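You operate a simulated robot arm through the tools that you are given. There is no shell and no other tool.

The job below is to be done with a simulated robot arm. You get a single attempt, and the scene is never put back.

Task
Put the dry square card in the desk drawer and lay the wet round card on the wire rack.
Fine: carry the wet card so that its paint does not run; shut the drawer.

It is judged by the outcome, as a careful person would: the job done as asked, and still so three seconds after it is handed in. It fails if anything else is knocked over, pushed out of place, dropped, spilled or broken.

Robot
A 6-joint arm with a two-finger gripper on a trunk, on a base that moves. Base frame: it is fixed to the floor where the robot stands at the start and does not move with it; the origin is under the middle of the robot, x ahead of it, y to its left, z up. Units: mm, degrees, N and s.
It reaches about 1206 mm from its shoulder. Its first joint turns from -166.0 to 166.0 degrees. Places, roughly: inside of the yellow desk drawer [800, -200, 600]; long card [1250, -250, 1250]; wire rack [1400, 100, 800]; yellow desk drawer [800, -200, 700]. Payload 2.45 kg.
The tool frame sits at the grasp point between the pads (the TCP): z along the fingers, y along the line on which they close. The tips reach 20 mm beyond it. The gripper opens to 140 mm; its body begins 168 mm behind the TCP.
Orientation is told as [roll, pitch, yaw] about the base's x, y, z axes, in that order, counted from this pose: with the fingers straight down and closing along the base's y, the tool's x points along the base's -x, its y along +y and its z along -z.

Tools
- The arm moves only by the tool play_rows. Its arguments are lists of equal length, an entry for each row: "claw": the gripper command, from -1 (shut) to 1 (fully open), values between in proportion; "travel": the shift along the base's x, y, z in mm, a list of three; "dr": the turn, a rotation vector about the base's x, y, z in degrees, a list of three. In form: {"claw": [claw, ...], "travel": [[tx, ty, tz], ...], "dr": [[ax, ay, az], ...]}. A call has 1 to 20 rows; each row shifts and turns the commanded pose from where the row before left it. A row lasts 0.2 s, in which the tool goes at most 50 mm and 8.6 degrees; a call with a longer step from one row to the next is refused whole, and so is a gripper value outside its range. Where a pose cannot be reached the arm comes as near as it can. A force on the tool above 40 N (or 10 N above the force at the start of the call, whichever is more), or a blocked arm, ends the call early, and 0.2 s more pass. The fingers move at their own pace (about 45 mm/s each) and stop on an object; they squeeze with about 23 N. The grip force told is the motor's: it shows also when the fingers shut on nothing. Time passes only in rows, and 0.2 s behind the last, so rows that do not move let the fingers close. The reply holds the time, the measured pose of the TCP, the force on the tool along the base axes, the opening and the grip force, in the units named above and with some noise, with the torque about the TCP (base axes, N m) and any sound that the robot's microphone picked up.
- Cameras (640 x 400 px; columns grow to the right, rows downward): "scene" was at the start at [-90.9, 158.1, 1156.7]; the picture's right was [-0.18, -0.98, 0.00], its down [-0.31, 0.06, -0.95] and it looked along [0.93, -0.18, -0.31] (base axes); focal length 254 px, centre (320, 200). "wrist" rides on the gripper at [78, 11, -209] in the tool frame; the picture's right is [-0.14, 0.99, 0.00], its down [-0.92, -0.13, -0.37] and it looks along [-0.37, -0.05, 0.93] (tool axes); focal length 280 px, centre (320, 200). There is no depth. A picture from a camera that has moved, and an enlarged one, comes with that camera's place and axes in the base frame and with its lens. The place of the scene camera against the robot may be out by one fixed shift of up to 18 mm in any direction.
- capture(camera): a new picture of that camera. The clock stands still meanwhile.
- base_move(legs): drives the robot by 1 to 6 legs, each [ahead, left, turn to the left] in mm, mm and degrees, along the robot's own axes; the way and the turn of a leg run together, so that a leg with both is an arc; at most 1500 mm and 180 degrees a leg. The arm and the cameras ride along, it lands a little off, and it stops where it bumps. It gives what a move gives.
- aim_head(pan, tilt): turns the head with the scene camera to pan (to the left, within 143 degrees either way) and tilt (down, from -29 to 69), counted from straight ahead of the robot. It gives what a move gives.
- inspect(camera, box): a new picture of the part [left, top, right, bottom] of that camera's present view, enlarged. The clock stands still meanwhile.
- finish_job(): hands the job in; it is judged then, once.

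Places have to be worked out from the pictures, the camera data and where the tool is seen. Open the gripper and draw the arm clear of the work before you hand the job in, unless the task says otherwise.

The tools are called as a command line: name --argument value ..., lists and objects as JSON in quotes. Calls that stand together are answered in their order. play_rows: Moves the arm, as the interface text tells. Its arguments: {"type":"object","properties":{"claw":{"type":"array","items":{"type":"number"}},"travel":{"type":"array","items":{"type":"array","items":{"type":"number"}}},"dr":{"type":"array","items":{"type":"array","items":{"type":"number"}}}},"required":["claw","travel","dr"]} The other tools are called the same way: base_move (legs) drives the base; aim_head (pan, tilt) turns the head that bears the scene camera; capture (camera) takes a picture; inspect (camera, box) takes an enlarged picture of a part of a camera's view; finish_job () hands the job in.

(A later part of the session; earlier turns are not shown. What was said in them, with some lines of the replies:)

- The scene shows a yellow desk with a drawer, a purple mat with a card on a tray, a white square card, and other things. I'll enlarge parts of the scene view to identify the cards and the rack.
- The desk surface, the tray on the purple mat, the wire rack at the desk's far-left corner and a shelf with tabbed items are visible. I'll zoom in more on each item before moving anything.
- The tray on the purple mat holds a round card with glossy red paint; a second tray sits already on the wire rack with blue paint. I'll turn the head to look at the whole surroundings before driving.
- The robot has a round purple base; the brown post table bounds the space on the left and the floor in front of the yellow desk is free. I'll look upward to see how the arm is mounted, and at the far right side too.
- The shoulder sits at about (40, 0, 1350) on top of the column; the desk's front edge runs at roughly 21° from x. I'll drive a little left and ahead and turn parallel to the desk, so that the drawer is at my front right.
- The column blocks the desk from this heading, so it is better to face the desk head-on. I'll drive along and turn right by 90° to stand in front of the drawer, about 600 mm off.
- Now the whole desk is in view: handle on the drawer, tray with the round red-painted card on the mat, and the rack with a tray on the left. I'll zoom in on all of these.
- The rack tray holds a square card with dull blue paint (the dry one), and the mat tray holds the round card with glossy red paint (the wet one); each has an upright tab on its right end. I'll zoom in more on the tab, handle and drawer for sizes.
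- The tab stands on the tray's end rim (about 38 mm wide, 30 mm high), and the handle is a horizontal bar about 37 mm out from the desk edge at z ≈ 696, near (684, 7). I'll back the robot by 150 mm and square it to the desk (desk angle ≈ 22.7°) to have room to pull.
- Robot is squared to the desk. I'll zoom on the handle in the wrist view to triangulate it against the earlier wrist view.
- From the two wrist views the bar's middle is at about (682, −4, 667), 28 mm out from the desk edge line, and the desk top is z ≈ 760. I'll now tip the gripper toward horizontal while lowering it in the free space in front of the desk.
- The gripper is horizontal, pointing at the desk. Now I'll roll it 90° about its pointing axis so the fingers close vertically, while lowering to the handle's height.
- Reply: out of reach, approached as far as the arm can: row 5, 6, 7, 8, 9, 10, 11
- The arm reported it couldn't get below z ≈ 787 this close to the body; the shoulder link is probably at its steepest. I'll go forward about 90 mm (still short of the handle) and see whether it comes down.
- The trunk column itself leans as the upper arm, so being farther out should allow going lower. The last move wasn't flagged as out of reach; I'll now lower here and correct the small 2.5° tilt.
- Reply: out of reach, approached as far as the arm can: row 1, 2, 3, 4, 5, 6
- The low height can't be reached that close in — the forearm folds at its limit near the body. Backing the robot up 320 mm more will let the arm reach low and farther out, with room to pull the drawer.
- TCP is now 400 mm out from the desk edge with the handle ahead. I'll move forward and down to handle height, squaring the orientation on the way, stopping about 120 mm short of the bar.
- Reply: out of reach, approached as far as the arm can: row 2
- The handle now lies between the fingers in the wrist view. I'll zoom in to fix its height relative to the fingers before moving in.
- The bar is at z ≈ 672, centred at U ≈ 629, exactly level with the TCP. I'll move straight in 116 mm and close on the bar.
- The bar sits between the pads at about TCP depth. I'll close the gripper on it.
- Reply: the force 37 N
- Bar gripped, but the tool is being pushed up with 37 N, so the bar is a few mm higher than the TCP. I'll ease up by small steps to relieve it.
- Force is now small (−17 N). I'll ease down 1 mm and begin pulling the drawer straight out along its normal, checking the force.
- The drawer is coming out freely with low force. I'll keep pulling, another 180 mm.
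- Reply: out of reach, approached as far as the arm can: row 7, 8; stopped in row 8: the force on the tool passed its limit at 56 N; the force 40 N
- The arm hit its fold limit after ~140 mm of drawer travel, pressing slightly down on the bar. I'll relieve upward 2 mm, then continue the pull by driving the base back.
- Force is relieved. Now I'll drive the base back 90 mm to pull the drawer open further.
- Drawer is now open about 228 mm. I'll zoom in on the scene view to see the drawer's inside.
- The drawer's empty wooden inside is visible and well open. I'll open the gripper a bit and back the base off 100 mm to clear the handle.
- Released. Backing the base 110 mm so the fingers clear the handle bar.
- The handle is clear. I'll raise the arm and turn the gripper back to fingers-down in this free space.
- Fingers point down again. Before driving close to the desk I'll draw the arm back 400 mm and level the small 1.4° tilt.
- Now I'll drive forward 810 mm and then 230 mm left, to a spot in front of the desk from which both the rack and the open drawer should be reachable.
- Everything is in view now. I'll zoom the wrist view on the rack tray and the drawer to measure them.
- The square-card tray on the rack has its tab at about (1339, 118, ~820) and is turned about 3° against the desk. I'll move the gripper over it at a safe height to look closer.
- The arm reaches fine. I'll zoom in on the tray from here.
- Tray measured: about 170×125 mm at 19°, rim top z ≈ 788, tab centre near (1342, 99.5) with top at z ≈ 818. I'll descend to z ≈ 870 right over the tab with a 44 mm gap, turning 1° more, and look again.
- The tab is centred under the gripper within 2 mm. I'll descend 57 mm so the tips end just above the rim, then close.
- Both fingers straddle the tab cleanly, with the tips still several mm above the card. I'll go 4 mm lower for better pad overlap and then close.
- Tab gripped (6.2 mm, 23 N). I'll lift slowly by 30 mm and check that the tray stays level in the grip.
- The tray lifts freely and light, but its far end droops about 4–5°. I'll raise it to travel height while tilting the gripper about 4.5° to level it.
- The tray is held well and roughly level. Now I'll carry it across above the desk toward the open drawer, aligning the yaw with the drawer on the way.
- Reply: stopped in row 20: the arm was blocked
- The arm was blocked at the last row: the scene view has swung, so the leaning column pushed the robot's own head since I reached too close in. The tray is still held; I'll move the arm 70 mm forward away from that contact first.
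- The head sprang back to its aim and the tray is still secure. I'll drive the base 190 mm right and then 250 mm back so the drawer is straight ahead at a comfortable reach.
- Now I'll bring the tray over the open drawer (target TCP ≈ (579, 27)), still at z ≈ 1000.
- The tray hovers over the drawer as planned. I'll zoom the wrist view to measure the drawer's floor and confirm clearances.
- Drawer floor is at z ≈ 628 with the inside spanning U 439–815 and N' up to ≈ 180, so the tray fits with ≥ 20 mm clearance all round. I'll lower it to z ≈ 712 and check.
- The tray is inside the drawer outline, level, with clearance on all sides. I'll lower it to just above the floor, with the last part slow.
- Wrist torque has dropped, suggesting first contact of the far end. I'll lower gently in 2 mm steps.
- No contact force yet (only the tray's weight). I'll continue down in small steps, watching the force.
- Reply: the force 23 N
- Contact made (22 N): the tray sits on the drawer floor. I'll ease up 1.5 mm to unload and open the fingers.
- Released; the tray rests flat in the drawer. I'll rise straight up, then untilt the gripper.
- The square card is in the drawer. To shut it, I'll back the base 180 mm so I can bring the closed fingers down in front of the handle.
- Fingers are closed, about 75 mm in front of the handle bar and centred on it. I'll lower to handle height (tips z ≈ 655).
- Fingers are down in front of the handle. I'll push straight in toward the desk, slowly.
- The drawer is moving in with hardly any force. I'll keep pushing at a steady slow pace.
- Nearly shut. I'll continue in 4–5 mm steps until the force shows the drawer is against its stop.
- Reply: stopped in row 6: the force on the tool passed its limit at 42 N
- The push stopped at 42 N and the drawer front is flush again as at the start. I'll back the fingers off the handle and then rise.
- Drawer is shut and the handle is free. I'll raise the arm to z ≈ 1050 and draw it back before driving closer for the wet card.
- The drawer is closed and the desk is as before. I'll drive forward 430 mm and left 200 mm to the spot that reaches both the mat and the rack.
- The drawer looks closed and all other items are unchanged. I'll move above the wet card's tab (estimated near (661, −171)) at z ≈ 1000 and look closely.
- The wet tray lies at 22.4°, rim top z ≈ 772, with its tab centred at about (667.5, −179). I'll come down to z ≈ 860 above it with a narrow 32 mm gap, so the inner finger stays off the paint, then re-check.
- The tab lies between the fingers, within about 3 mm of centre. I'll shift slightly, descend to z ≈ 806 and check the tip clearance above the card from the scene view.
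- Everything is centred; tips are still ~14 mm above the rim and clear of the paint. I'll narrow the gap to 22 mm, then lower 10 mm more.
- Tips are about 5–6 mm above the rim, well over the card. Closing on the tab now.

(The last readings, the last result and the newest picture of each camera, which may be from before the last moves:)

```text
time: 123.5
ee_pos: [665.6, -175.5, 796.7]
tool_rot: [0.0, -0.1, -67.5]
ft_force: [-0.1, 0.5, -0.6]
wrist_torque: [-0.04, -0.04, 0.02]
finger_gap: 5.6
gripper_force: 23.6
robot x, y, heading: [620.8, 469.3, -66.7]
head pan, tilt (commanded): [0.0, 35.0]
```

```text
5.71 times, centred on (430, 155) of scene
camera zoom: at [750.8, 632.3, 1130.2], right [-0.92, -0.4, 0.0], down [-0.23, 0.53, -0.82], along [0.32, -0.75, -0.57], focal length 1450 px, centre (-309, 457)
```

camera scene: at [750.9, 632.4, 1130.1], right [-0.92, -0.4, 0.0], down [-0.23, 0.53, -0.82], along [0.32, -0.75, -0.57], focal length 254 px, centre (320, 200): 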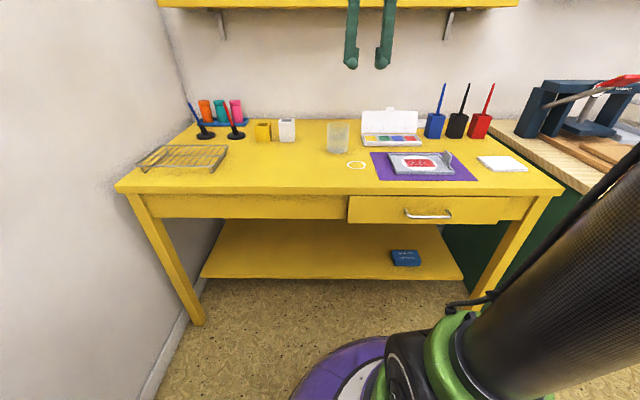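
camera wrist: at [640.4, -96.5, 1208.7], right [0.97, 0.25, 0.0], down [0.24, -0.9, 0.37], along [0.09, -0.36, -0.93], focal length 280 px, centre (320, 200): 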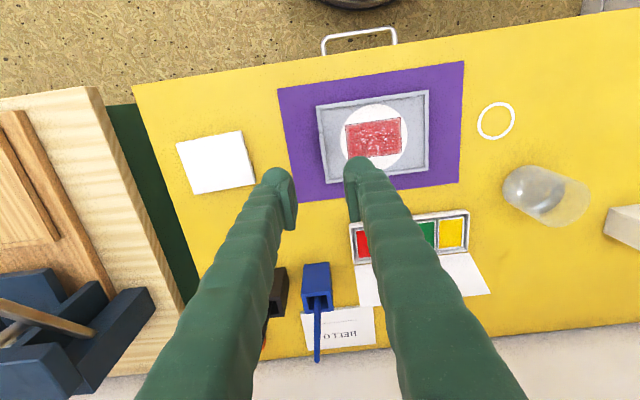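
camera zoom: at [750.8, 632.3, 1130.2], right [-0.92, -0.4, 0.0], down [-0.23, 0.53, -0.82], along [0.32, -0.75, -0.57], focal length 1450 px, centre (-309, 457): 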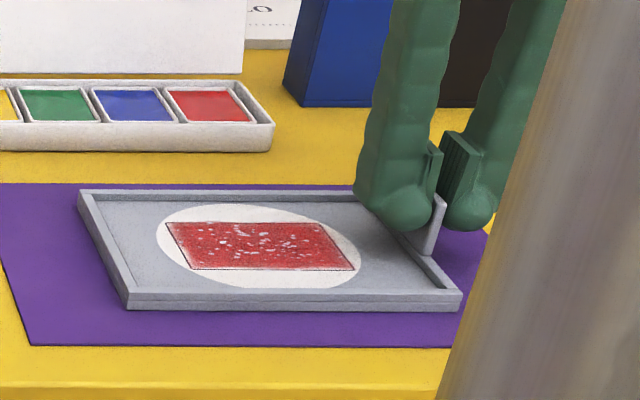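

Tab gripped (5.6 mm, 23.6 N). Since the first tray drooped ~5° when lifted, I'll first pre-tilt the gripper 4.5° against that while the tray still rests on the mat, then lift a little.

play_rows --claw '[-1, -1, -1, -1, -1, -1, -1, -1]' --travel '[[0, 0, 0.3], [0, 0, 0.3], [0, 0, 0.3], [0, 0, 0.3], [0, 0, 0.3], [0, 0, 0.3], [0, 0, 0], [0, 0, 0]]' --dr '[[0.287, -0.693, 0], [0.287, -0.693, 0], [0.287, -0.693, 0], [0.287, -0.693, 0], [0.287, -0.693, 0], [0.287, -0.693, 0], [0, 0, 0], [0, 0, 0]]'

inspect --camera "wrist" --box '[240, 60, 560, 270]'

inspect --camera "scene" --box '[380, 120, 480, 190]'

```text
time: 125.3
ee_pos: [665.6, -175.7, 799.5]
tool_rot: [4.5, -0.1, -67.5]
ft_force: [0.3, -0.3, -0.2]
wrist_torque: [-0.01, 0.06, -0.02]
finger_gap: 6.0
gripper_force: 23.4
robot x, y, heading: [622.5, 470.0, -66.5]
head pan, tilt (commanded): [0.0, 35.0]
```

```text
1.90 times, centred on (400, 165) of wrist
camera zoom: at [631.2, -105.2, 1006.8], right [0.96, 0.25, 0.08], down [0.21, -0.91, 0.36], along [0.16, -0.33, -0.93], focal length 534 px, centre (168, 267)
```

zoom: 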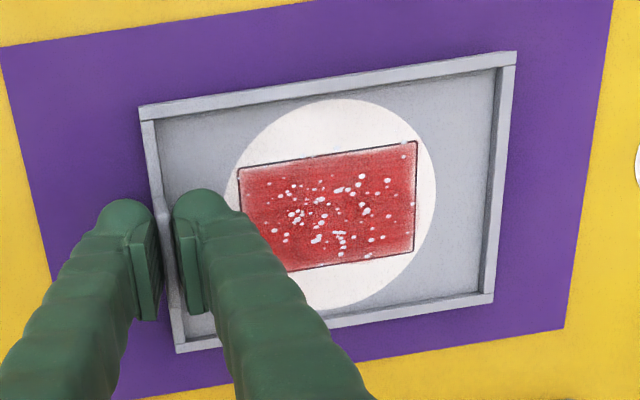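

```text
5.71 times, centred on (430, 155) of scene
camera zoom: at [750.8, 632.3, 1130.2], right [-0.92, -0.4, 0.0], down [-0.23, 0.53, -0.82], along [0.32, -0.75, -0.57], focal length 1450 px, centre (-309, 457)
```

zoom: 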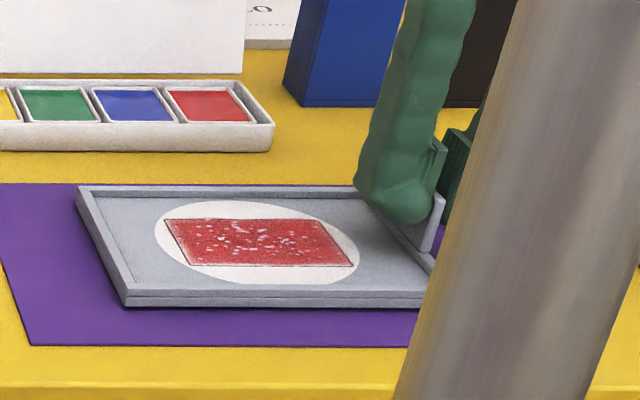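

The tray stayed level while the grip took up the load. Now lifting slowly by 25 mm and checking level.

play_rows --claw '[-1, -1, -1, -1, -1, -1, -1, -1]' --travel '[[0, 0, 1.5], [0, 0, 2.5], [0, 0, 4], [0, 0, 5], [0, 0, 5], [0, 0, 4], [0, 0, 3], [0, 0, 0]]' --dr '[[0, 0, 0], [0, 0, 0], [0, 0, 0], [0, 0, 0], [0, 0, 0], [0, 0, 0], [0, 0, 0], [0, 0, 0]]'

inspect --camera "wrist" --box '[240, 60, 560, 270]'

inspect --camera "scene" --box '[380, 110, 480, 180]'

```text
time: 127.1
ee_pos: [666.8, -176.3, 823.6]
tool_rot: [4.4, -0.1, -67.4]
ft_force: [-0.3, 0.4, -0.9]
wrist_torque: [-0.04, 0.07, -0.01]
finger_gap: 6.0
gripper_force: 23.1
robot x, y, heading: [623.4, 467.6, -66.7]
head pan, tilt (commanded): [0.0, 35.0]
```

```text
1.90 times, centred on (400, 165) of wrist
camera zoom: at [631.7, -105.1, 1032.3], right [0.96, 0.25, 0.08], down [0.21, -0.91, 0.36], along [0.16, -0.33, -0.93], focal length 534 px, centre (168, 267)
```

zoom: 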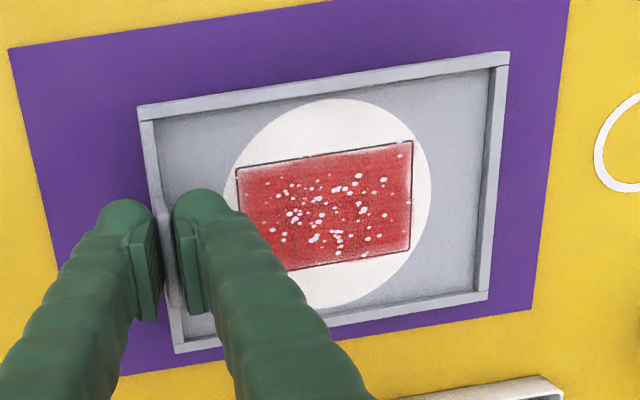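

```text
5.71 times, centred on (430, 145) of scene
camera zoom: at [750.8, 632.3, 1130.2], right [-0.92, -0.4, 0.0], down [-0.23, 0.53, -0.82], along [0.32, -0.75, -0.57], focal length 1450 px, centre (-309, 514)
```

zoom: 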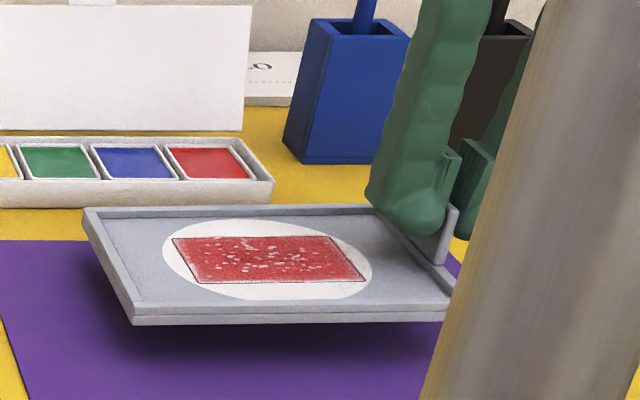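

The far end still sits ~2.5° low. I'll add 2.5° of tilt to level it while lifting further.

play_rows --claw '[-1, -1, -1, -1, -1, -1, -1, -1]' --travel '[[0, 0, 3], [0, 0, 5], [0, 0, 6], [0, 0, 6], [0, 0, 6], [0, 0, 5], [0, 0, 3], [0, 0, 0]]' --dr '[[0.16, -0.385, 0], [0.16, -0.385, 0], [0.16, -0.385, 0], [0.16, -0.385, 0], [0.16, -0.385, 0], [0.16, -0.385, 0], [0, 0, 0], [0, 0, 0]]'

inspect --camera "wrist" --box '[240, 60, 560, 270]'

inspect --camera "scene" --box '[380, 100, 480, 170]'

```text
time: 128.9
ee_pos: [665.9, -176.4, 857.8]
tool_rot: [7.1, -0.1, -67.5]
ft_force: [-0.5, -0.1, -0.8]
wrist_torque: [-0.02, 0.05, 0.0]
finger_gap: 6.3
gripper_force: 23.1
robot x, y, heading: [624.8, 468.6, -66.7]
head pan, tilt (commanded): [0.0, 35.0]
```

```text
1.90 times, centred on (400, 165) of wrist
camera zoom: at [622.6, -109.1, 1066.4], right [0.96, 0.25, 0.12], down [0.19, -0.92, 0.35], along [0.2, -0.31, -0.93], focal length 534 px, centre (168, 267)
```

zoom: 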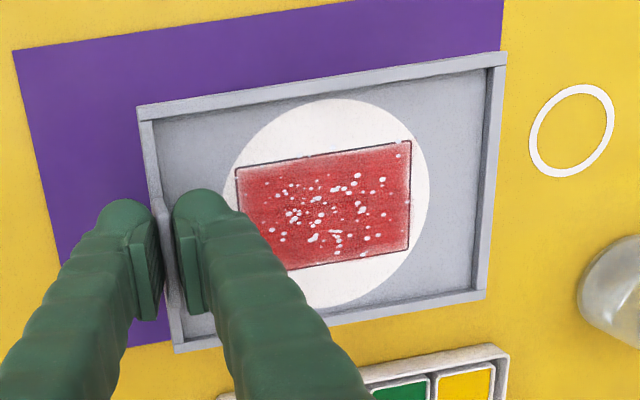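

```text
5.71 times, centred on (430, 135) of scene
camera zoom: at [750.8, 632.3, 1130.2], right [-0.92, -0.4, 0.0], down [-0.23, 0.53, -0.82], along [0.32, -0.75, -0.57], focal length 1450 px, centre (-309, 571)
```

zoom: 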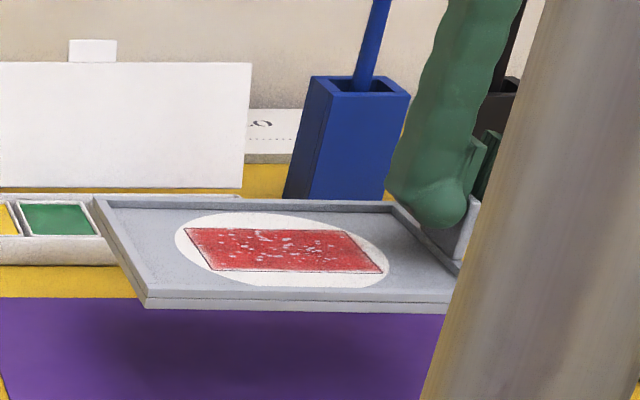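

The tray is now level within about 1.5° and firmly held. I'll lift smoothly to z ≈ 950.

play_rows --claw '[-1, -1, -1, -1, -1, -1, -1, -1, -1]' --travel '[[0, 0, 5], [0, 0, 10], [0, 0, 14], [0, 0, 16], [0, 0, 16], [0, 0, 14], [0, 0, 10], [0, 0, 5], [0, 0, 0]]' --dr '[[0.03, -0.07, 0], [0.03, -0.07, 0], [0.03, -0.07, 0], [0.03, -0.07, 0], [0.03, -0.07, 0], [0.03, -0.07, 0], [0.03, -0.07, 0], [0, 0, 0], [0, 0, 0]]'

inspect --camera "wrist" --box '[240, 60, 560, 270]'

inspect --camera "scene" --box '[370, 70, 490, 150]'

```text
time: 130.9
ee_pos: [665.8, -175.2, 946.5]
tool_rot: [7.6, -0.1, -67.4]
ft_force: [1.1, 0.3, -2.2]
wrist_torque: [-0.01, 0.06, -0.02]
finger_gap: 5.9
gripper_force: 23.1
robot x, y, heading: [621.6, 469.8, -66.6]
head pan, tilt (commanded): [0.0, 35.0]
```

```text
1.90 times, centred on (400, 165) of wrist
camera zoom: at [621.9, -109.5, 1155.8], right [0.96, 0.25, 0.13], down [0.19, -0.92, 0.35], along [0.21, -0.31, -0.93], focal length 534 px, centre (168, 267)
```

zoom: 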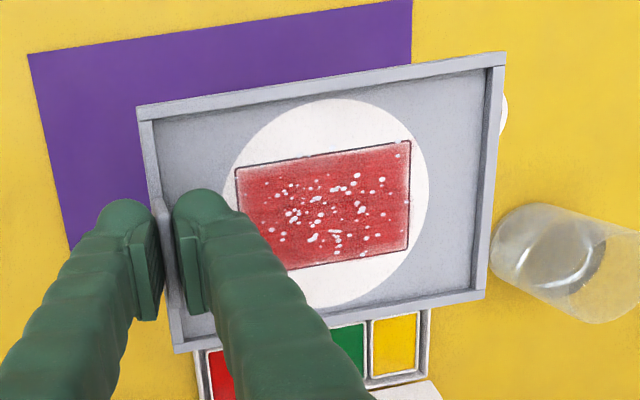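

```text
5.00 times, centred on (430, 110) of scene
camera zoom: at [750.8, 632.3, 1130.2], right [-0.92, -0.4, 0.0], down [-0.23, 0.53, -0.82], along [0.32, -0.75, -0.57], focal length 1269 px, centre (-230, 650)
```

zoom: 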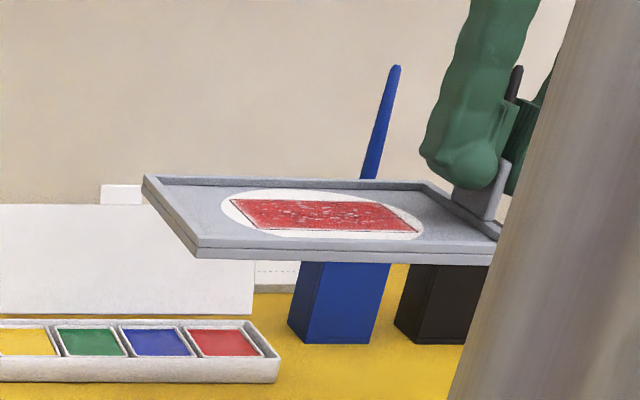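

The tray is level. Now a smooth carry toward the rack in two ramped stages; first ~366 mm.

play_rows --claw '[-1, -1, -1, -1, -1, -1, -1, -1, -1, -1, -1, -1, -1, -1, -1, -1]' --travel '[[7.4, 3.0, 0.5], [14.9, 5.9, 0.5], [22.3, 8.9, 0.5], [27.9, 11.1, 0.5], [31.6, 12.6, 0.5], [31.6, 12.6, 0], [31.6, 12.6, 0], [31.6, 12.6, 0], [31.6, 12.6, 0], [31.6, 12.6, 0], [27.9, 11.1, 0], [22.3, 8.9, 0], [14.9, 5.9, 0], [9.3, 3.7, 0], [3.7, 1.5, 0], [0, 0, 0]]' --dr '[[0, 0, 0], [0, 0, 0], [0, 0, 0], [0, 0, 0], [0, 0, 0], [0, 0, 0], [0, 0, 0], [0, 0, 0], [0, 0, 0], [0, 0, 0], [0, 0, 0], [0, 0, 0], [0, 0, 0], [0, 0, 0], [0, 0, 0], [0, 0, 0]]'

capture --camera "wrist"

capture --camera "scene"

```text
time: 134.3
ee_pos: [1005.2, -39.2, 949.6]
tool_rot: [7.6, -0.1, -67.4]
ft_force: [0.1, 0.3, -0.5]
wrist_torque: [0.0, 0.06, -0.01]
finger_gap: 5.9
gripper_force: 23.0
robot x, y, heading: [621.5, 469.6, -66.9]
head pan, tilt (commanded): [0.0, 35.0]
```

```text
taken
camera wrist: at [960.4, 26.3, 1157.4], right [0.96, 0.25, 0.13], down [0.19, -0.92, 0.35], along [0.21, -0.31, -0.93], focal length 280 px, centre (320, 200)
```

wrist: 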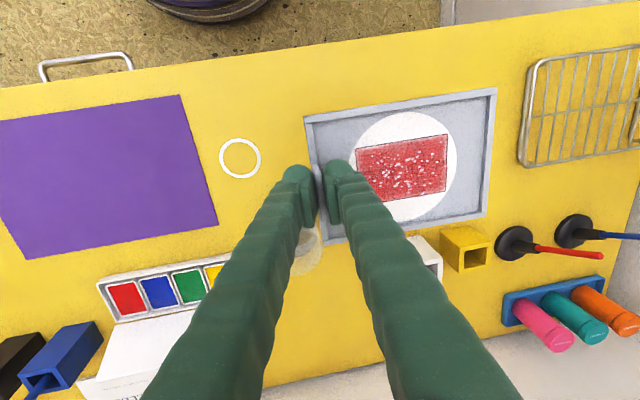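

```text
taken
camera scene: at [750.9, 632.4, 1130.1], right [-0.92, -0.4, 0.0], down [-0.23, 0.53, -0.82], along [0.32, -0.75, -0.57], focal length 254 px, centre (320, 200)
```

scene: 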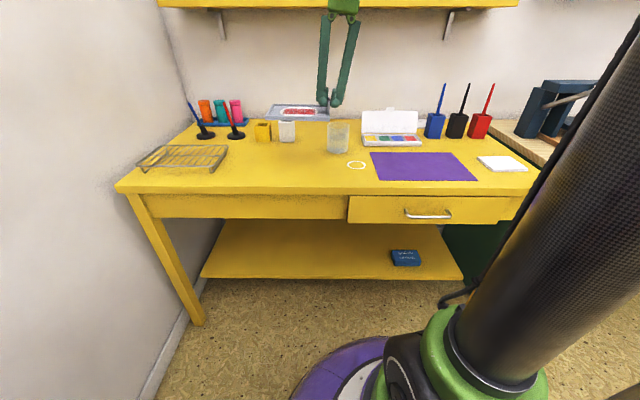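

Level and steady at mid-way. Continuing with the second stage to above the rack.

play_rows --claw '[-1, -1, -1, -1, -1, -1, -1, -1, -1, -1, -1, -1, -1, -1, -1, -1]' --travel '[[7.5, 2.9, 0], [14.9, 5.8, 0], [22.4, 8.8, 0], [27.9, 10.9, 0], [31.7, 12.4, 0], [31.7, 12.4, 0], [31.7, 12.4, 0], [31.7, 12.4, 0], [31.7, 12.4, 0], [31.7, 12.4, 0], [27.9, 10.9, 0], [22.4, 8.8, 0], [14.9, 5.8, 0], [9.3, 3.6, 0], [3.7, 1.5, 0], [0, 0, 0]]' --dr '[[0, 0, 0], [0, 0, 0], [0, 0, 0], [0, 0, 0], [0, 0, 0], [0, 0, 0], [0, 0, 0], [0, 0, 0], [0, 0, 0], [0, 0, 0], [0, 0, 0], [0, 0, 0], [0, 0, 0], [0, 0, 0], [0, 0, 0], [0, 0, 0]]'

capture --camera "wrist"

inspect --camera "scene" --box '[100, 60, 260, 190]'

```text
time: 137.7
ee_pos: [1346.6, 93.5, 949.8]
tool_rot: [7.6, -0.1, -67.4]
ft_force: [-0.1, 0.3, -1.1]
wrist_torque: [-0.03, 0.04, -0.01]
finger_gap: 6.1
gripper_force: 22.9
robot x, y, heading: [622.6, 469.1, -66.8]
head pan, tilt (commanded): [0.0, 35.0]
```

```text
taken
camera wrist: at [1302.1, 159.8, 1157.6], right [0.96, 0.25, 0.13], down [0.19, -0.92, 0.35], along [0.21, -0.31, -0.93], focal length 280 px, centre (320, 200)
```

wrist: 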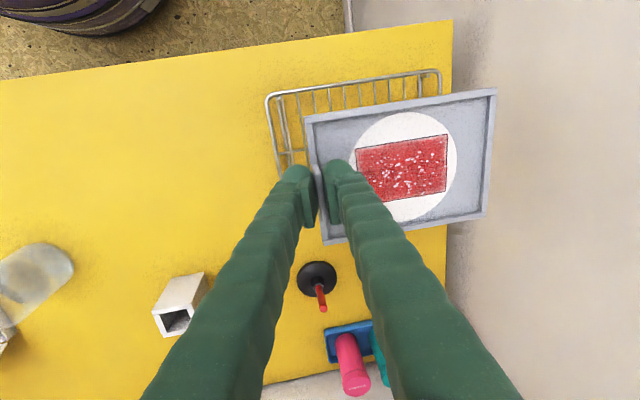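

```text
3.08 times, centred on (180, 125) of scene
camera zoom: at [751.1, 632.4, 1130.1], right [-0.92, -0.4, 0.0], down [-0.23, 0.53, -0.82], along [0.32, -0.75, -0.57], focal length 781 px, centre (751, 431)
```

zoom: 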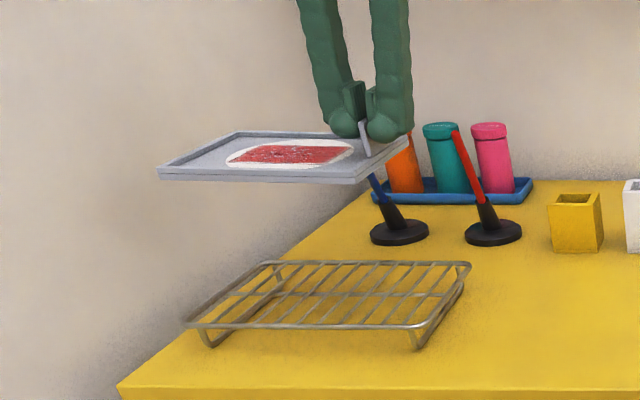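

The tray is level and centred over the rack (tray centre ≈ (1423, 124), rack centre ≈ (1420, 125)). I'll descend smoothly to just above the rack.

play_rows --claw '[-1, -1, -1, -1, -1, -1, -1, -1, -1, -1, -1]' --travel '[[-0.3, 0.2, -6], [-0.3, 0.2, -12], [-0.3, 0.2, -16], [-0.3, 0.2, -17], [-0.3, 0.2, -17], [-0.3, 0.2, -16], [-0.3, 0.2, -13], [0, 0, -10], [0, 0, -6], [0, 0, -3], [0, 0, 0]]' --dr '[[0, 0, 0], [0, 0, 0], [0, 0, 0], [0, 0, 0], [0, 0, 0], [0, 0, 0], [0, 0, 0], [0, 0, 0], [0, 0, 0], [0, 0, 0], [0, 0, 0]]'

inspect --camera "scene" --box '[110, 80, 250, 180]'

capture --camera "wrist"

```text
time: 140.1
ee_pos: [1346.2, 95.0, 834.1]
tool_rot: [7.5, 0.0, -67.4]
ft_force: [1.4, -0.6, -0.1]
wrist_torque: [-0.03, 0.07, -0.02]
finger_gap: 6.1
gripper_force: 22.5
robot x, y, heading: [621.8, 467.3, -66.8]
head pan, tilt (commanded): [0.0, 35.0]
```

```text
4.00 times, centred on (180, 130) of scene
camera zoom: at [751.1, 632.4, 1130.1], right [-0.92, -0.4, 0.0], down [-0.23, 0.53, -0.82], along [0.32, -0.75, -0.57], focal length 1015 px, centre (880, 480)
```

zoom: 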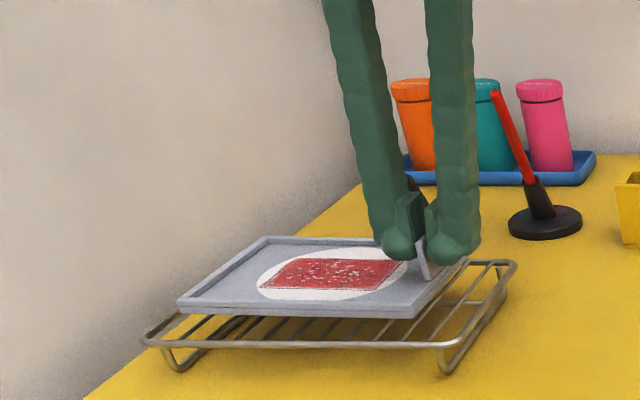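

```text
taken
camera wrist: at [1300.3, 160.8, 1042.0], right [0.96, 0.25, 0.13], down [0.19, -0.92, 0.35], along [0.21, -0.31, -0.93], focal length 280 px, centre (320, 200)
```

wrist: 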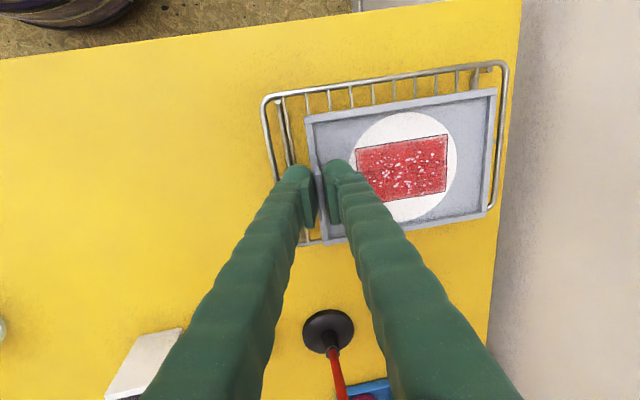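

About 20 mm above the rack and well inside its frame. Lowering slowly now.

play_rows --claw '[-1, -1, -1, -1, -1, -1, -1]' --travel '[[0, 0, -2], [0, 0, -3], [0, 0, -3], [0, 0, -3], [0, 0, -2], [0, 0, -1.5], [0, 0, 0]]' --dr '[[0, 0, 0], [0, 0, 0], [0, 0, 0], [0, 0, 0], [0, 0, 0], [0, 0, 0], [0, 0, 0]]'

inspect --camera "scene" --box '[110, 80, 250, 180]'

```text
time: 141.7
ee_pos: [1345.1, 94.7, 819.4]
tool_rot: [7.6, 0.0, -67.5]
ft_force: [0.9, 2.7, 21.1]
wrist_torque: [0.0, 0.01, 0.0]
finger_gap: 5.9
gripper_force: 23.5
robot x, y, heading: [627.5, 468.5, -66.7]
head pan, tilt (commanded): [0.0, 35.0]
```

```text
4.00 times, centred on (180, 130) of scene
camera zoom: at [750.4, 632.8, 1130.1], right [-0.92, -0.4, 0.0], down [-0.23, 0.53, -0.82], along [0.32, -0.75, -0.57], focal length 1015 px, centre (880, 480)
```

zoom: 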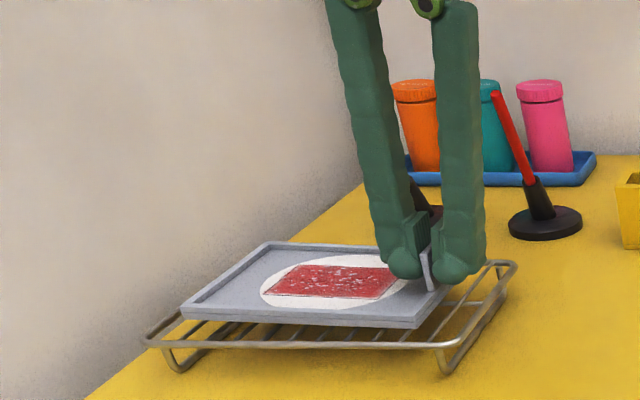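

Contact at 21 N with the tray seemingly flat on the rack. I'll check from the wrist view before releasing.

inspect --camera "wrist" --box '[240, 60, 560, 270]'

inspect --camera "scene" --box '[130, 130, 230, 180]'

```text
1.90 times, centred on (400, 165) of wrist
camera zoom: at [1299.3, 160.8, 1027.3], right [0.96, 0.25, 0.13], down [0.19, -0.92, 0.35], along [0.21, -0.31, -0.93], focal length 534 px, centre (168, 267)
```

zoom: 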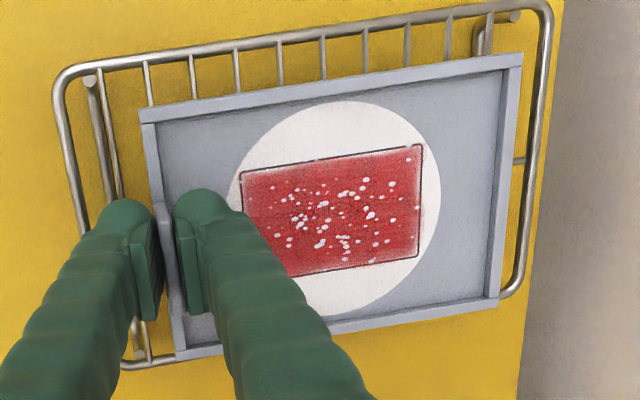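

```text
6.40 times, centred on (180, 155) of scene
camera zoom: at [750.4, 632.8, 1130.1], right [-0.92, -0.4, 0.0], down [-0.23, 0.53, -0.82], along [0.32, -0.75, -0.57], focal length 1624 px, centre (1216, 488)
```

zoom: 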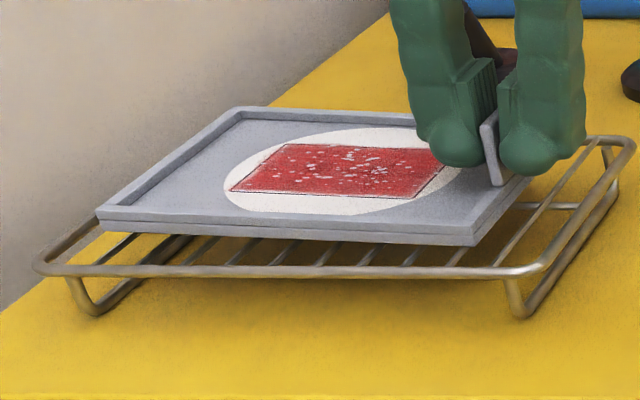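

The far end is lifted ~3° because I pressed slightly too far over the nearest slat. I'll ease up in 1 mm steps until the load is gone and the tray lies level.

play_rows --claw '[-1, -1, -1]' --travel '[[0, 0, 1], [0, 0, 1], [0, 0, 0]]' --dr '[[0, 0, 0], [0, 0, 0], [0, 0, 0]]'

inspect --camera "wrist" --box '[240, 60, 560, 270]'

inspect --camera "scene" --box '[130, 130, 230, 180]'

```text
time: 142.5
ee_pos: [1345.1, 94.1, 821.6]
tool_rot: [7.6, -0.1, -67.4]
ft_force: [0.4, 0.4, -1.6]
wrist_torque: [-0.05, 0.07, 0.01]
finger_gap: 6.1
gripper_force: 23.3
robot x, y, heading: [620.3, 469.6, -66.7]
head pan, tilt (commanded): [0.0, 35.0]
```

```text
1.90 times, centred on (400, 165) of wrist
camera zoom: at [1299.7, 160.9, 1029.2], right [0.96, 0.25, 0.13], down [0.19, -0.92, 0.35], along [0.21, -0.31, -0.93], focal length 534 px, centre (168, 267)
```

zoom: 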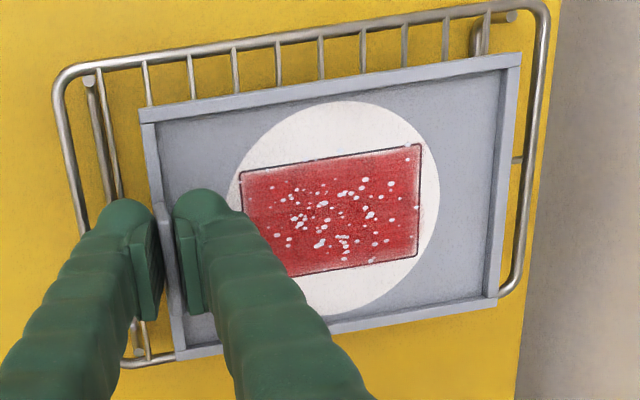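

```text
6.40 times, centred on (180, 155) of scene
camera zoom: at [751.1, 632.3, 1130.1], right [-0.92, -0.4, 0.0], down [-0.23, 0.53, -0.82], along [0.32, -0.75, -0.57], focal length 1624 px, centre (1216, 488)
```

zoom: 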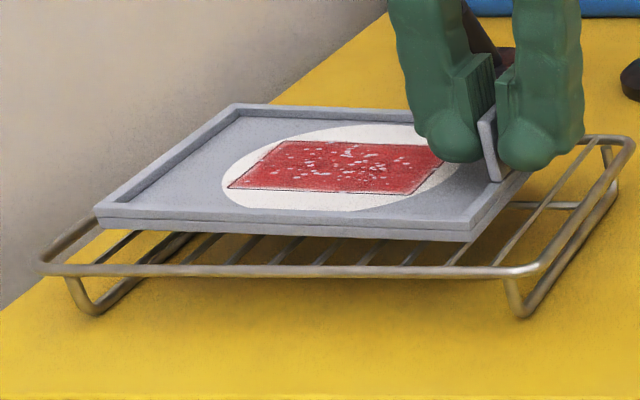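

The force is gone, but the tray has turned slightly in the grip: its far end is now ~3.5° high. I'll raise 3 mm and tilt the gripper back 3.5° so that it is level again before setting down.

play_rows --claw '[-1, -1, -1, -1, -1, -1, -1, -1]' --travel '[[0, 0, 1.5], [0, 0, 1.5], [0, 0, 1], [0, 0, 0], [0, 0, 0], [0, 0, 0], [0, 0, 0], [0, 0, 0]]' --dr '[[0, 0, 0], [-0.22, 0.54, 0], [-0.22, 0.54, 0], [-0.22, 0.54, 0], [-0.22, 0.54, 0], [-0.22, 0.54, 0], [-0.22, 0.54, 0], [0, 0, 0]]'

inspect --camera "wrist" --box '[240, 60, 560, 270]'

inspect --camera "scene" --box '[130, 130, 230, 180]'

```text
time: 144.3
ee_pos: [1346.3, 94.4, 824.4]
tool_rot: [4.0, -0.1, -67.4]
ft_force: [0.2, -0.3, -0.4]
wrist_torque: [-0.06, 0.01, -0.04]
finger_gap: 5.7
gripper_force: 23.1
robot x, y, heading: [625.0, 470.0, -66.8]
head pan, tilt (commanded): [0.0, 35.0]
```

```text
1.90 times, centred on (400, 165) of wrist
camera zoom: at [1312.0, 165.1, 1033.9], right [0.97, 0.25, 0.07], down [0.21, -0.91, 0.36], along [0.15, -0.33, -0.93], focal length 534 px, centre (168, 267)
```

zoom: 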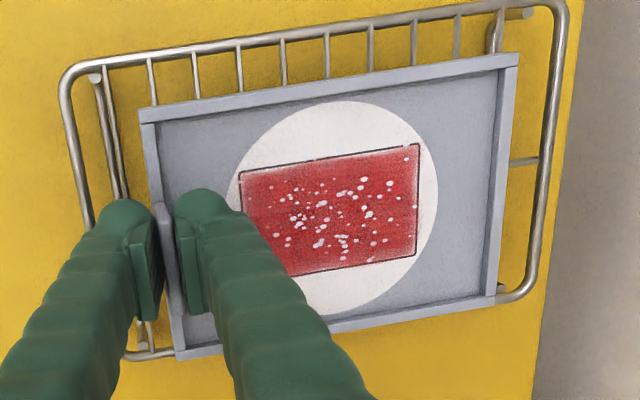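

```text
6.40 times, centred on (180, 155) of scene
camera zoom: at [751.1, 632.4, 1130.1], right [-0.92, -0.4, 0.0], down [-0.23, 0.53, -0.82], along [0.32, -0.75, -0.57], focal length 1624 px, centre (1216, 488)
```

zoom: 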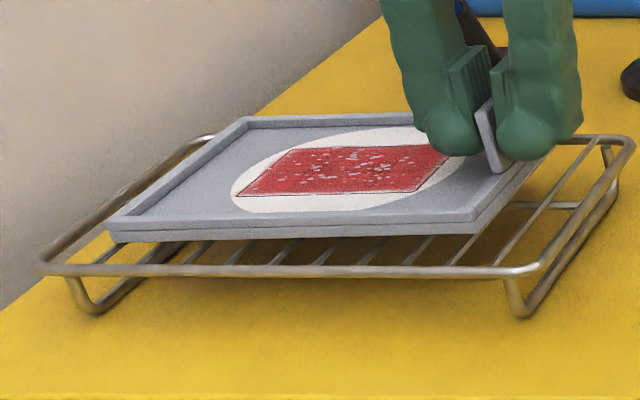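

The tray is level again, a few mm above the slats. I'll lower in small steps and check the force.

play_rows --claw '[-1, -1, -1, -1]' --travel '[[0, 0, -1], [0, 0, -1], [0, 0, -1], [0, 0, 0]]' --dr '[[0, 0, 0], [0, 0, 0], [0, 0, 0], [0, 0, 0]]'

```text
time: 145.3
ee_pos: [1345.7, 94.7, 822.4]
tool_rot: [4.0, -0.1, -67.4]
ft_force: [0.4, 0.2, -0.8]
wrist_torque: [-0.03, 0.05, -0.03]
finger_gap: 6.0
gripper_force: 22.9
robot x, y, heading: [622.2, 471.1, -67.0]
head pan, tilt (commanded): [0.0, 35.0]
```

play_rows --claw '[-1, -1, -1]' --travel '[[0, 0, -1], [0, 0, -0.7], [0, 0, 0]]' --dr '[[0, 0, 0], [0, 0, 0], [0, 0, 0]]'

inspect --camera "scene" --box '[130, 130, 230, 180]'

```text
time: 146.1
ee_pos: [1345.9, 94.3, 820.2]
tool_rot: [4.1, -0.1, -67.4]
ft_force: [0.6, -0.5, 0.0]
wrist_torque: [-0.04, 0.07, 0.01]
finger_gap: 5.7
gripper_force: 22.7
robot x, y, heading: [623.3, 468.1, -66.7]
head pan, tilt (commanded): [0.0, 35.0]
```

```text
6.40 times, centred on (180, 155) of scene
camera zoom: at [751.1, 632.4, 1130.1], right [-0.92, -0.4, 0.0], down [-0.23, 0.53, -0.82], along [0.32, -0.75, -0.57], focal length 1624 px, centre (1216, 488)
```

zoom: 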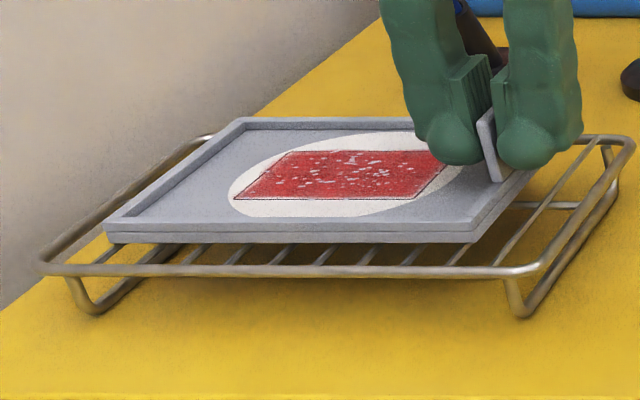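

Still hanging free and level, only a few mm above the slats. Continuing down in sub-millimetre steps.

play_rows --claw '[-1, -1, -1]' --travel '[[0, 0, -0.8], [0, 0, -0.7], [0, 0, 0]]' --dr '[[0, 0, 0], [0, 0, 0], [0, 0, 0]]'

```text
time: 146.9
ee_pos: [1344.4, 95.1, 819.2]
tool_rot: [4.1, -0.1, -67.5]
ft_force: [1.0, -0.9, 2.6]
wrist_torque: [-0.08, -0.04, 0.0]
finger_gap: 5.7
gripper_force: 23.7
robot x, y, heading: [623.3, 465.9, -66.9]
head pan, tilt (commanded): [0.0, 35.0]
```

Light contact now (2.6 N, torque gone), so the tray is resting. I'll look once more before opening.

inspect --camera "scene" --box '[130, 130, 230, 180]'

inspect --camera "wrist" --box '[240, 60, 560, 270]'

```text
6.40 times, centred on (180, 155) of scene
camera zoom: at [751.0, 632.4, 1130.1], right [-0.92, -0.4, 0.0], down [-0.23, 0.53, -0.82], along [0.32, -0.75, -0.57], focal length 1624 px, centre (1216, 488)
```

zoom: 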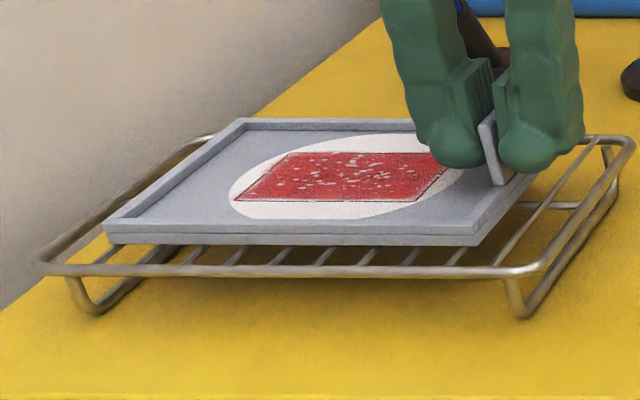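

```text
1.90 times, centred on (400, 165) of wrist
camera zoom: at [1311.7, 166.0, 1028.0], right [0.97, 0.25, 0.07], down [0.21, -0.91, 0.36], along [0.15, -0.33, -0.93], focal length 534 px, centre (168, 267)
```

zoom: 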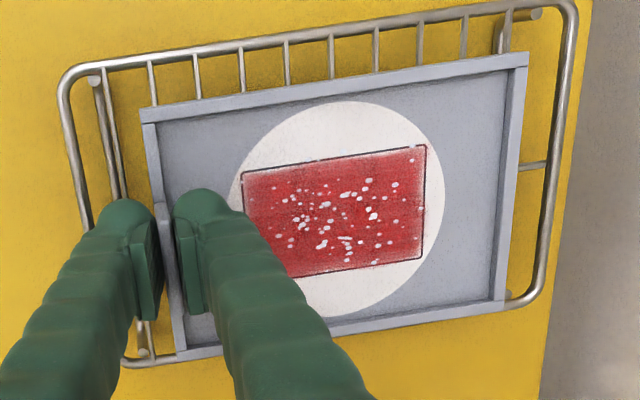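

The tray is level and resting just as the first one did. I'll open the fingers slowly to about 28 mm.

play_rows --claw '[-0.93, -0.86, -0.78, -0.7, -0.62, -0.6, -0.6]' --travel '[[0, 0, 0], [0, 0, 0], [0, 0, 0], [0, 0, 0], [0, 0, 0], [0, 0, 0], [0, 0, 0]]' --dr '[[0, 0, 0], [0, 0, 0], [0, 0, 0], [0, 0, 0], [0, 0, 0], [0, 0, 0], [0, 0, 0]]'

inspect --camera "scene" --box '[130, 130, 230, 180]'

inspect --camera "wrist" --box '[240, 60, 560, 270]'

```text
time: 148.5
ee_pos: [1345.1, 94.8, 819.9]
tool_rot: [4.1, -0.2, -67.4]
ft_force: [0.0, -0.3, 0.5]
wrist_torque: [-0.03, 0.0, 0.0]
finger_gap: 27.7
gripper_force: 0.1
robot x, y, heading: [625.0, 469.3, -66.8]
head pan, tilt (commanded): [0.0, 35.0]
```

```text
6.40 times, centred on (180, 155) of scene
camera zoom: at [751.0, 632.4, 1130.1], right [-0.92, -0.4, 0.0], down [-0.23, 0.53, -0.82], along [0.32, -0.75, -0.57], focal length 1624 px, centre (1216, 488)
```

zoom: 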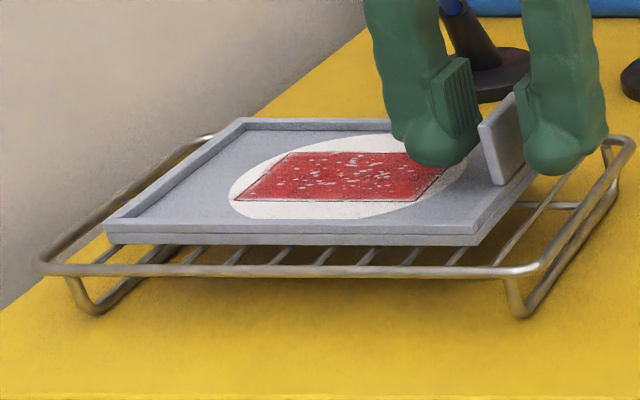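

```text
1.90 times, centred on (400, 165) of wrist
camera zoom: at [1311.7, 165.9, 1027.9], right [0.97, 0.25, 0.07], down [0.21, -0.91, 0.36], along [0.15, -0.33, -0.93], focal length 534 px, centre (168, 267)
```

zoom: 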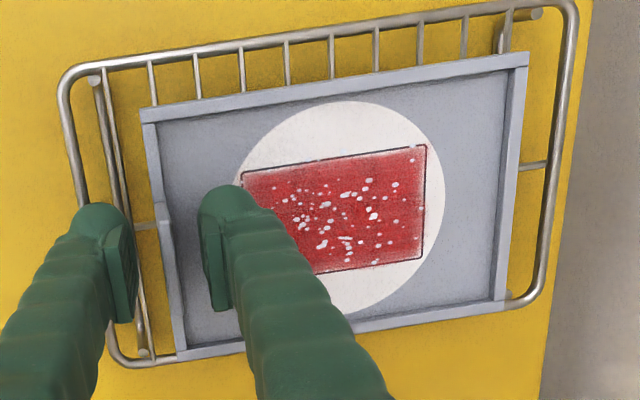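

Released; the tray did not move and lies level on the rack. I'll rise straight up, then untilt the gripper higher up.

play_rows --claw '[-0.6, -0.6, -0.6, -0.6, -0.6, -0.6, -0.6, -0.6, -0.6, -0.6, -0.6]' --travel '[[0, 0, 5], [0, 0, 10], [0, 0, 15], [0, 0, 20], [0, 0, 25], [0, 0, 30], [0, 0, 30], [0, 0, 30], [0, 0, 30], [0, 0, 20], [0, 0, 0]]' --dr '[[0, 0, 0], [0, 0, 0], [0, 0, 0], [0, 0, 0], [0, 0, 0], [-0.39, 0.95, 0], [-0.39, 0.95, 0], [-0.39, 0.95, 0], [-0.39, 0.95, 0], [0, 0, 0], [0, 0, 0]]'

inspect --camera "scene" --box '[110, 80, 250, 180]'

capture --camera "wrist"

```text
time: 150.9
ee_pos: [1344.1, 93.9, 1033.6]
tool_rot: [0.1, 0.0, -67.5]
ft_force: [0.0, -0.2, 0.6]
wrist_torque: [-0.02, 0.02, -0.01]
finger_gap: 28.1
gripper_force: 0.0
robot x, y, heading: [624.0, 471.7, -66.9]
head pan, tilt (commanded): [0.0, 35.0]
```

```text
4.00 times, centred on (180, 130) of scene
camera zoom: at [751.0, 632.4, 1130.1], right [-0.92, -0.4, 0.0], down [-0.23, 0.53, -0.82], along [0.32, -0.75, -0.57], focal length 1015 px, centre (880, 480)
```

zoom: 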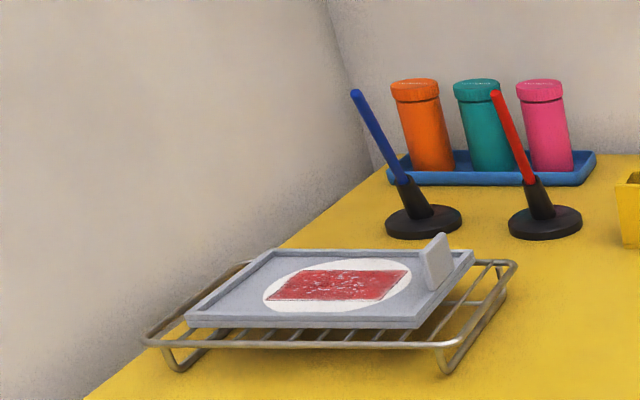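

```text
taken
camera wrist: at [1324.8, 170.5, 1241.3], right [0.97, 0.25, 0.0], down [0.24, -0.9, 0.37], along [0.09, -0.36, -0.93], focal length 280 px, centre (320, 200)
```

wrist: 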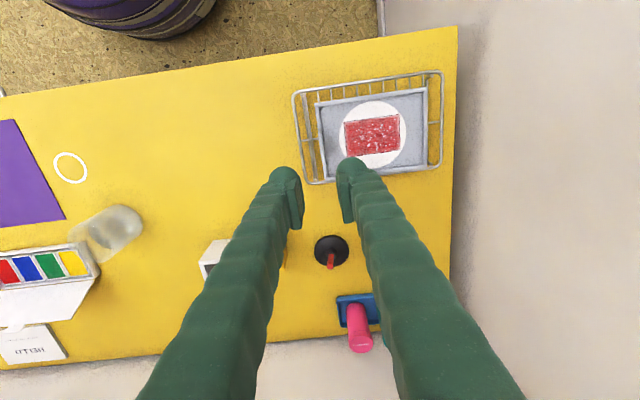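

Both cards are placed. I'll zoom on the drawer to confirm it is fully shut, then draw the arm away over free space with the gripper open.

inspect --camera "scene" --box '[330, 130, 550, 270]'

play_rows --claw '[-0.6, -0.4, -0.2, 0, 0.2, 0.4, 0.6, 0.8, 1, 1, 1]' --travel '[[-20, -3.4, 6], [-30, -5, 6], [-36, -6, 6], [-36, -6, 6], [-36, -6, 6], [-36, -6, 6], [-36, -6, 6], [-36, -6, 6], [-36, -6, 6], [-22, -3.6, 6], [0, 0, 0]]' --dr '[[0, 0, 0], [0, 0, 0], [0, 0, 0], [0, 0, 0], [0, 0, 0], [0, 0, 0], [0, 0, 0], [0, 0, 0], [0, 0, 0], [0, 0, 0], [0, 0, 0]]'

capture --camera "scene"

capture --camera "wrist"

```text
2.86 times, centred on (440, 200) of scene
camera zoom: at [751.0, 632.4, 1130.1], right [-0.92, -0.4, 0.0], down [-0.23, 0.53, -0.82], along [0.32, -0.75, -0.57], focal length 725 px, centre (-23, 200)
```

zoom: 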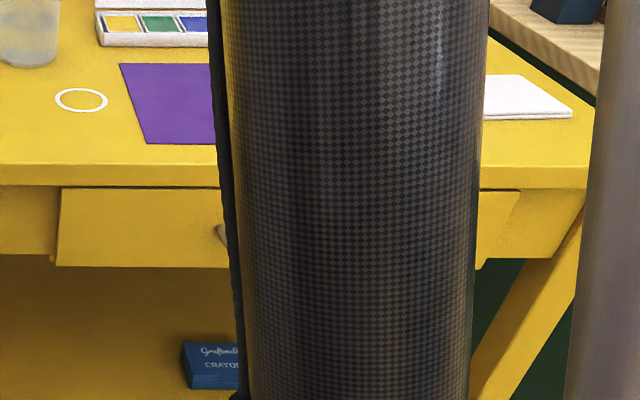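

```text
time: 153.3
ee_pos: [1022.4, 42.7, 1095.3]
tool_rot: [0.0, 0.0, -67.3]
ft_force: [-1.0, 0.0, 0.5]
wrist_torque: [0.01, 0.01, 0.01]
finger_gap: 140.1
gripper_force: 0.2
robot x, y, heading: [625.2, 471.1, -66.8]
head pan, tilt (commanded): [0.0, 35.0]
```

```text
taken
camera scene: at [750.9, 632.4, 1130.1], right [-0.92, -0.4, 0.0], down [-0.23, 0.53, -0.82], along [0.32, -0.75, -0.57], focal length 254 px, centre (320, 200)
```

scene: 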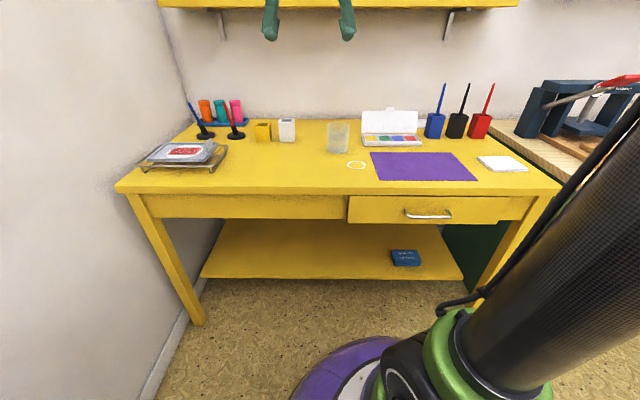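

```text
taken
camera wrist: at [1003.0, 119.8, 1303.9], right [0.97, 0.25, 0.0], down [0.24, -0.9, 0.37], along [0.09, -0.36, -0.93], focal length 280 px, centre (320, 200)
```

wrist: 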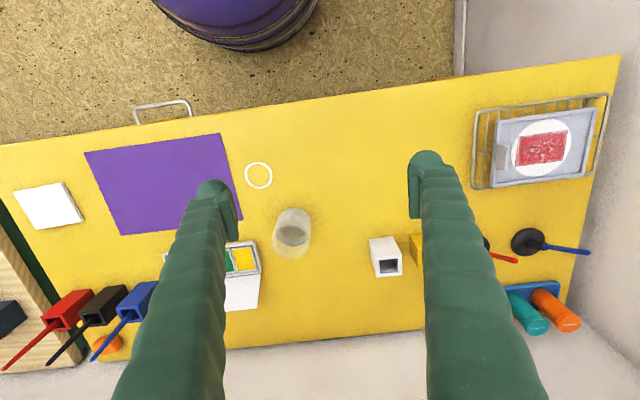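

The arm is back over free space. A closer look at the drawer front and the rack for a final check.

inspect --camera "scene" --box '[330, 170, 550, 270]'

inspect --camera "wrist" --box '[440, 70, 640, 220]'

inspect --camera "wrist" --box '[80, 80, 260, 180]'

```text
2.91 times, centred on (440, 220) of scene
camera zoom: at [750.9, 632.4, 1130.1], right [-0.92, -0.4, 0.0], down [-0.23, 0.53, -0.82], along [0.32, -0.75, -0.57], focal length 738 px, centre (-29, 142)
```

zoom: 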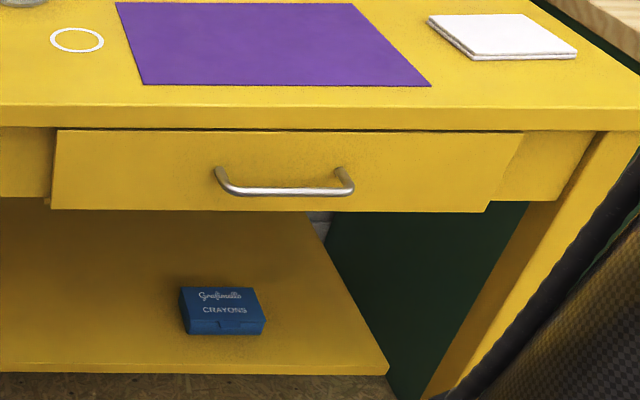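

```text
2.67 times, centred on (540, 145) of wrist
camera zoom: at [1003.0, 119.8, 1303.9], right [0.97, 0.25, 0.0], down [0.24, -0.9, 0.37], along [0.09, -0.36, -0.93], focal length 748 px, centre (-267, 347)
```

zoom: 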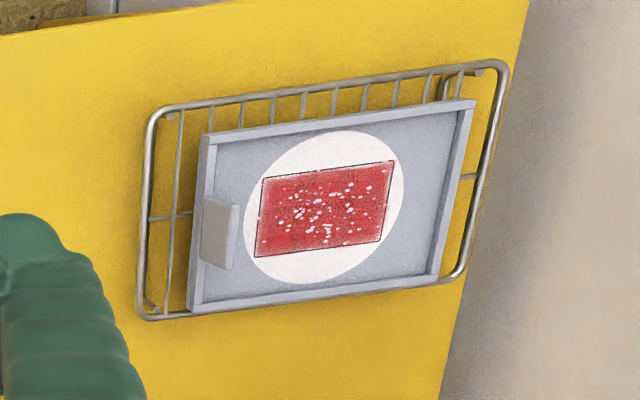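

```text
3.56 times, centred on (170, 130) of wrist
camera zoom: at [1003.0, 119.8, 1303.9], right [0.97, 0.25, 0.0], down [0.24, -0.9, 0.37], along [0.09, -0.36, -0.93], focal length 997 px, centre (853, 449)
```

zoom: 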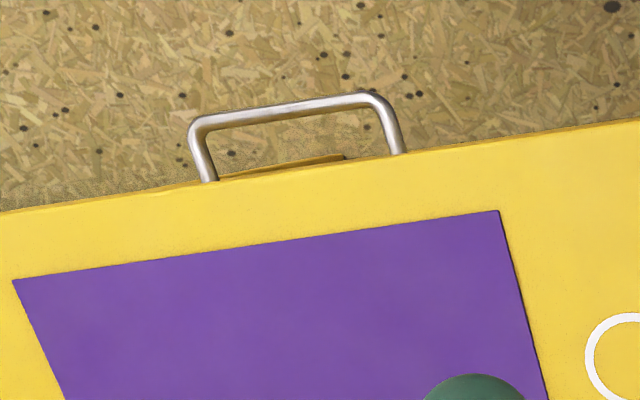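

The drawer is flush shut and the wet card lies flat on the rack. I'll drive the robot clear of the desk before handing in.

base_move --legs '[[0, -200, 0], [-300, 0, 0]]'

capture --camera "scene"

```text
time: 156.5
ee_pos: [719.2, 241.5, 1095.4]
tool_rot: [0.1, 0.0, -67.5]
ft_force: [0.1, 0.2, 0.7]
wrist_torque: [0.02, -0.04, -0.01]
finger_gap: 140.1
gripper_force: 0.1
robot x, y, heading: [320.3, 669.1, -66.9]
head pan, tilt (commanded): [0.0, 35.0]
```

```text
taken
camera scene: at [449.5, 830.9, 1130.1], right [-0.92, -0.39, 0.0], down [-0.23, 0.53, -0.82], along [0.32, -0.75, -0.57], focal length 254 px, centre (320, 200)
```

scene: 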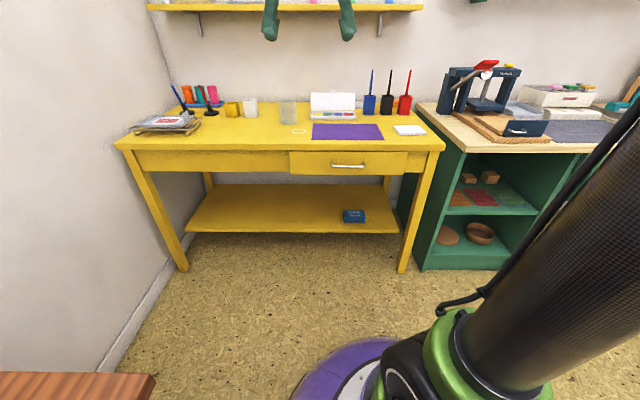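

The view shows the drawer shut, the wet round card on the rack, everything else in place and the arm clear with the gripper open. Handing the job in.

finish_job

```text
The job is handed in.
```

The dry square card is in the desk drawer with the drawer shut, and the wet round card is lying flat on the wire rack. I handed the job in with the arm clear and the gripper open, and the last pictures show nothing else moved or knocked over.

- **Wet card:** it stayed close to level for the whole carry. As I set it down it briefly tipped about 3 to 4 degrees, because I pressed slightly too far over a slat. I levelled it before letting go. The paint looks unchanged in the final pictures.
- **Drawer:** I pushed it in until it met its stop, and the front looks flush in the pictures.
- **Bump along the way:** while carrying the dry card, the arm's column pushed the robot's own camera head. It sprang back, and the card stayed firmly held.
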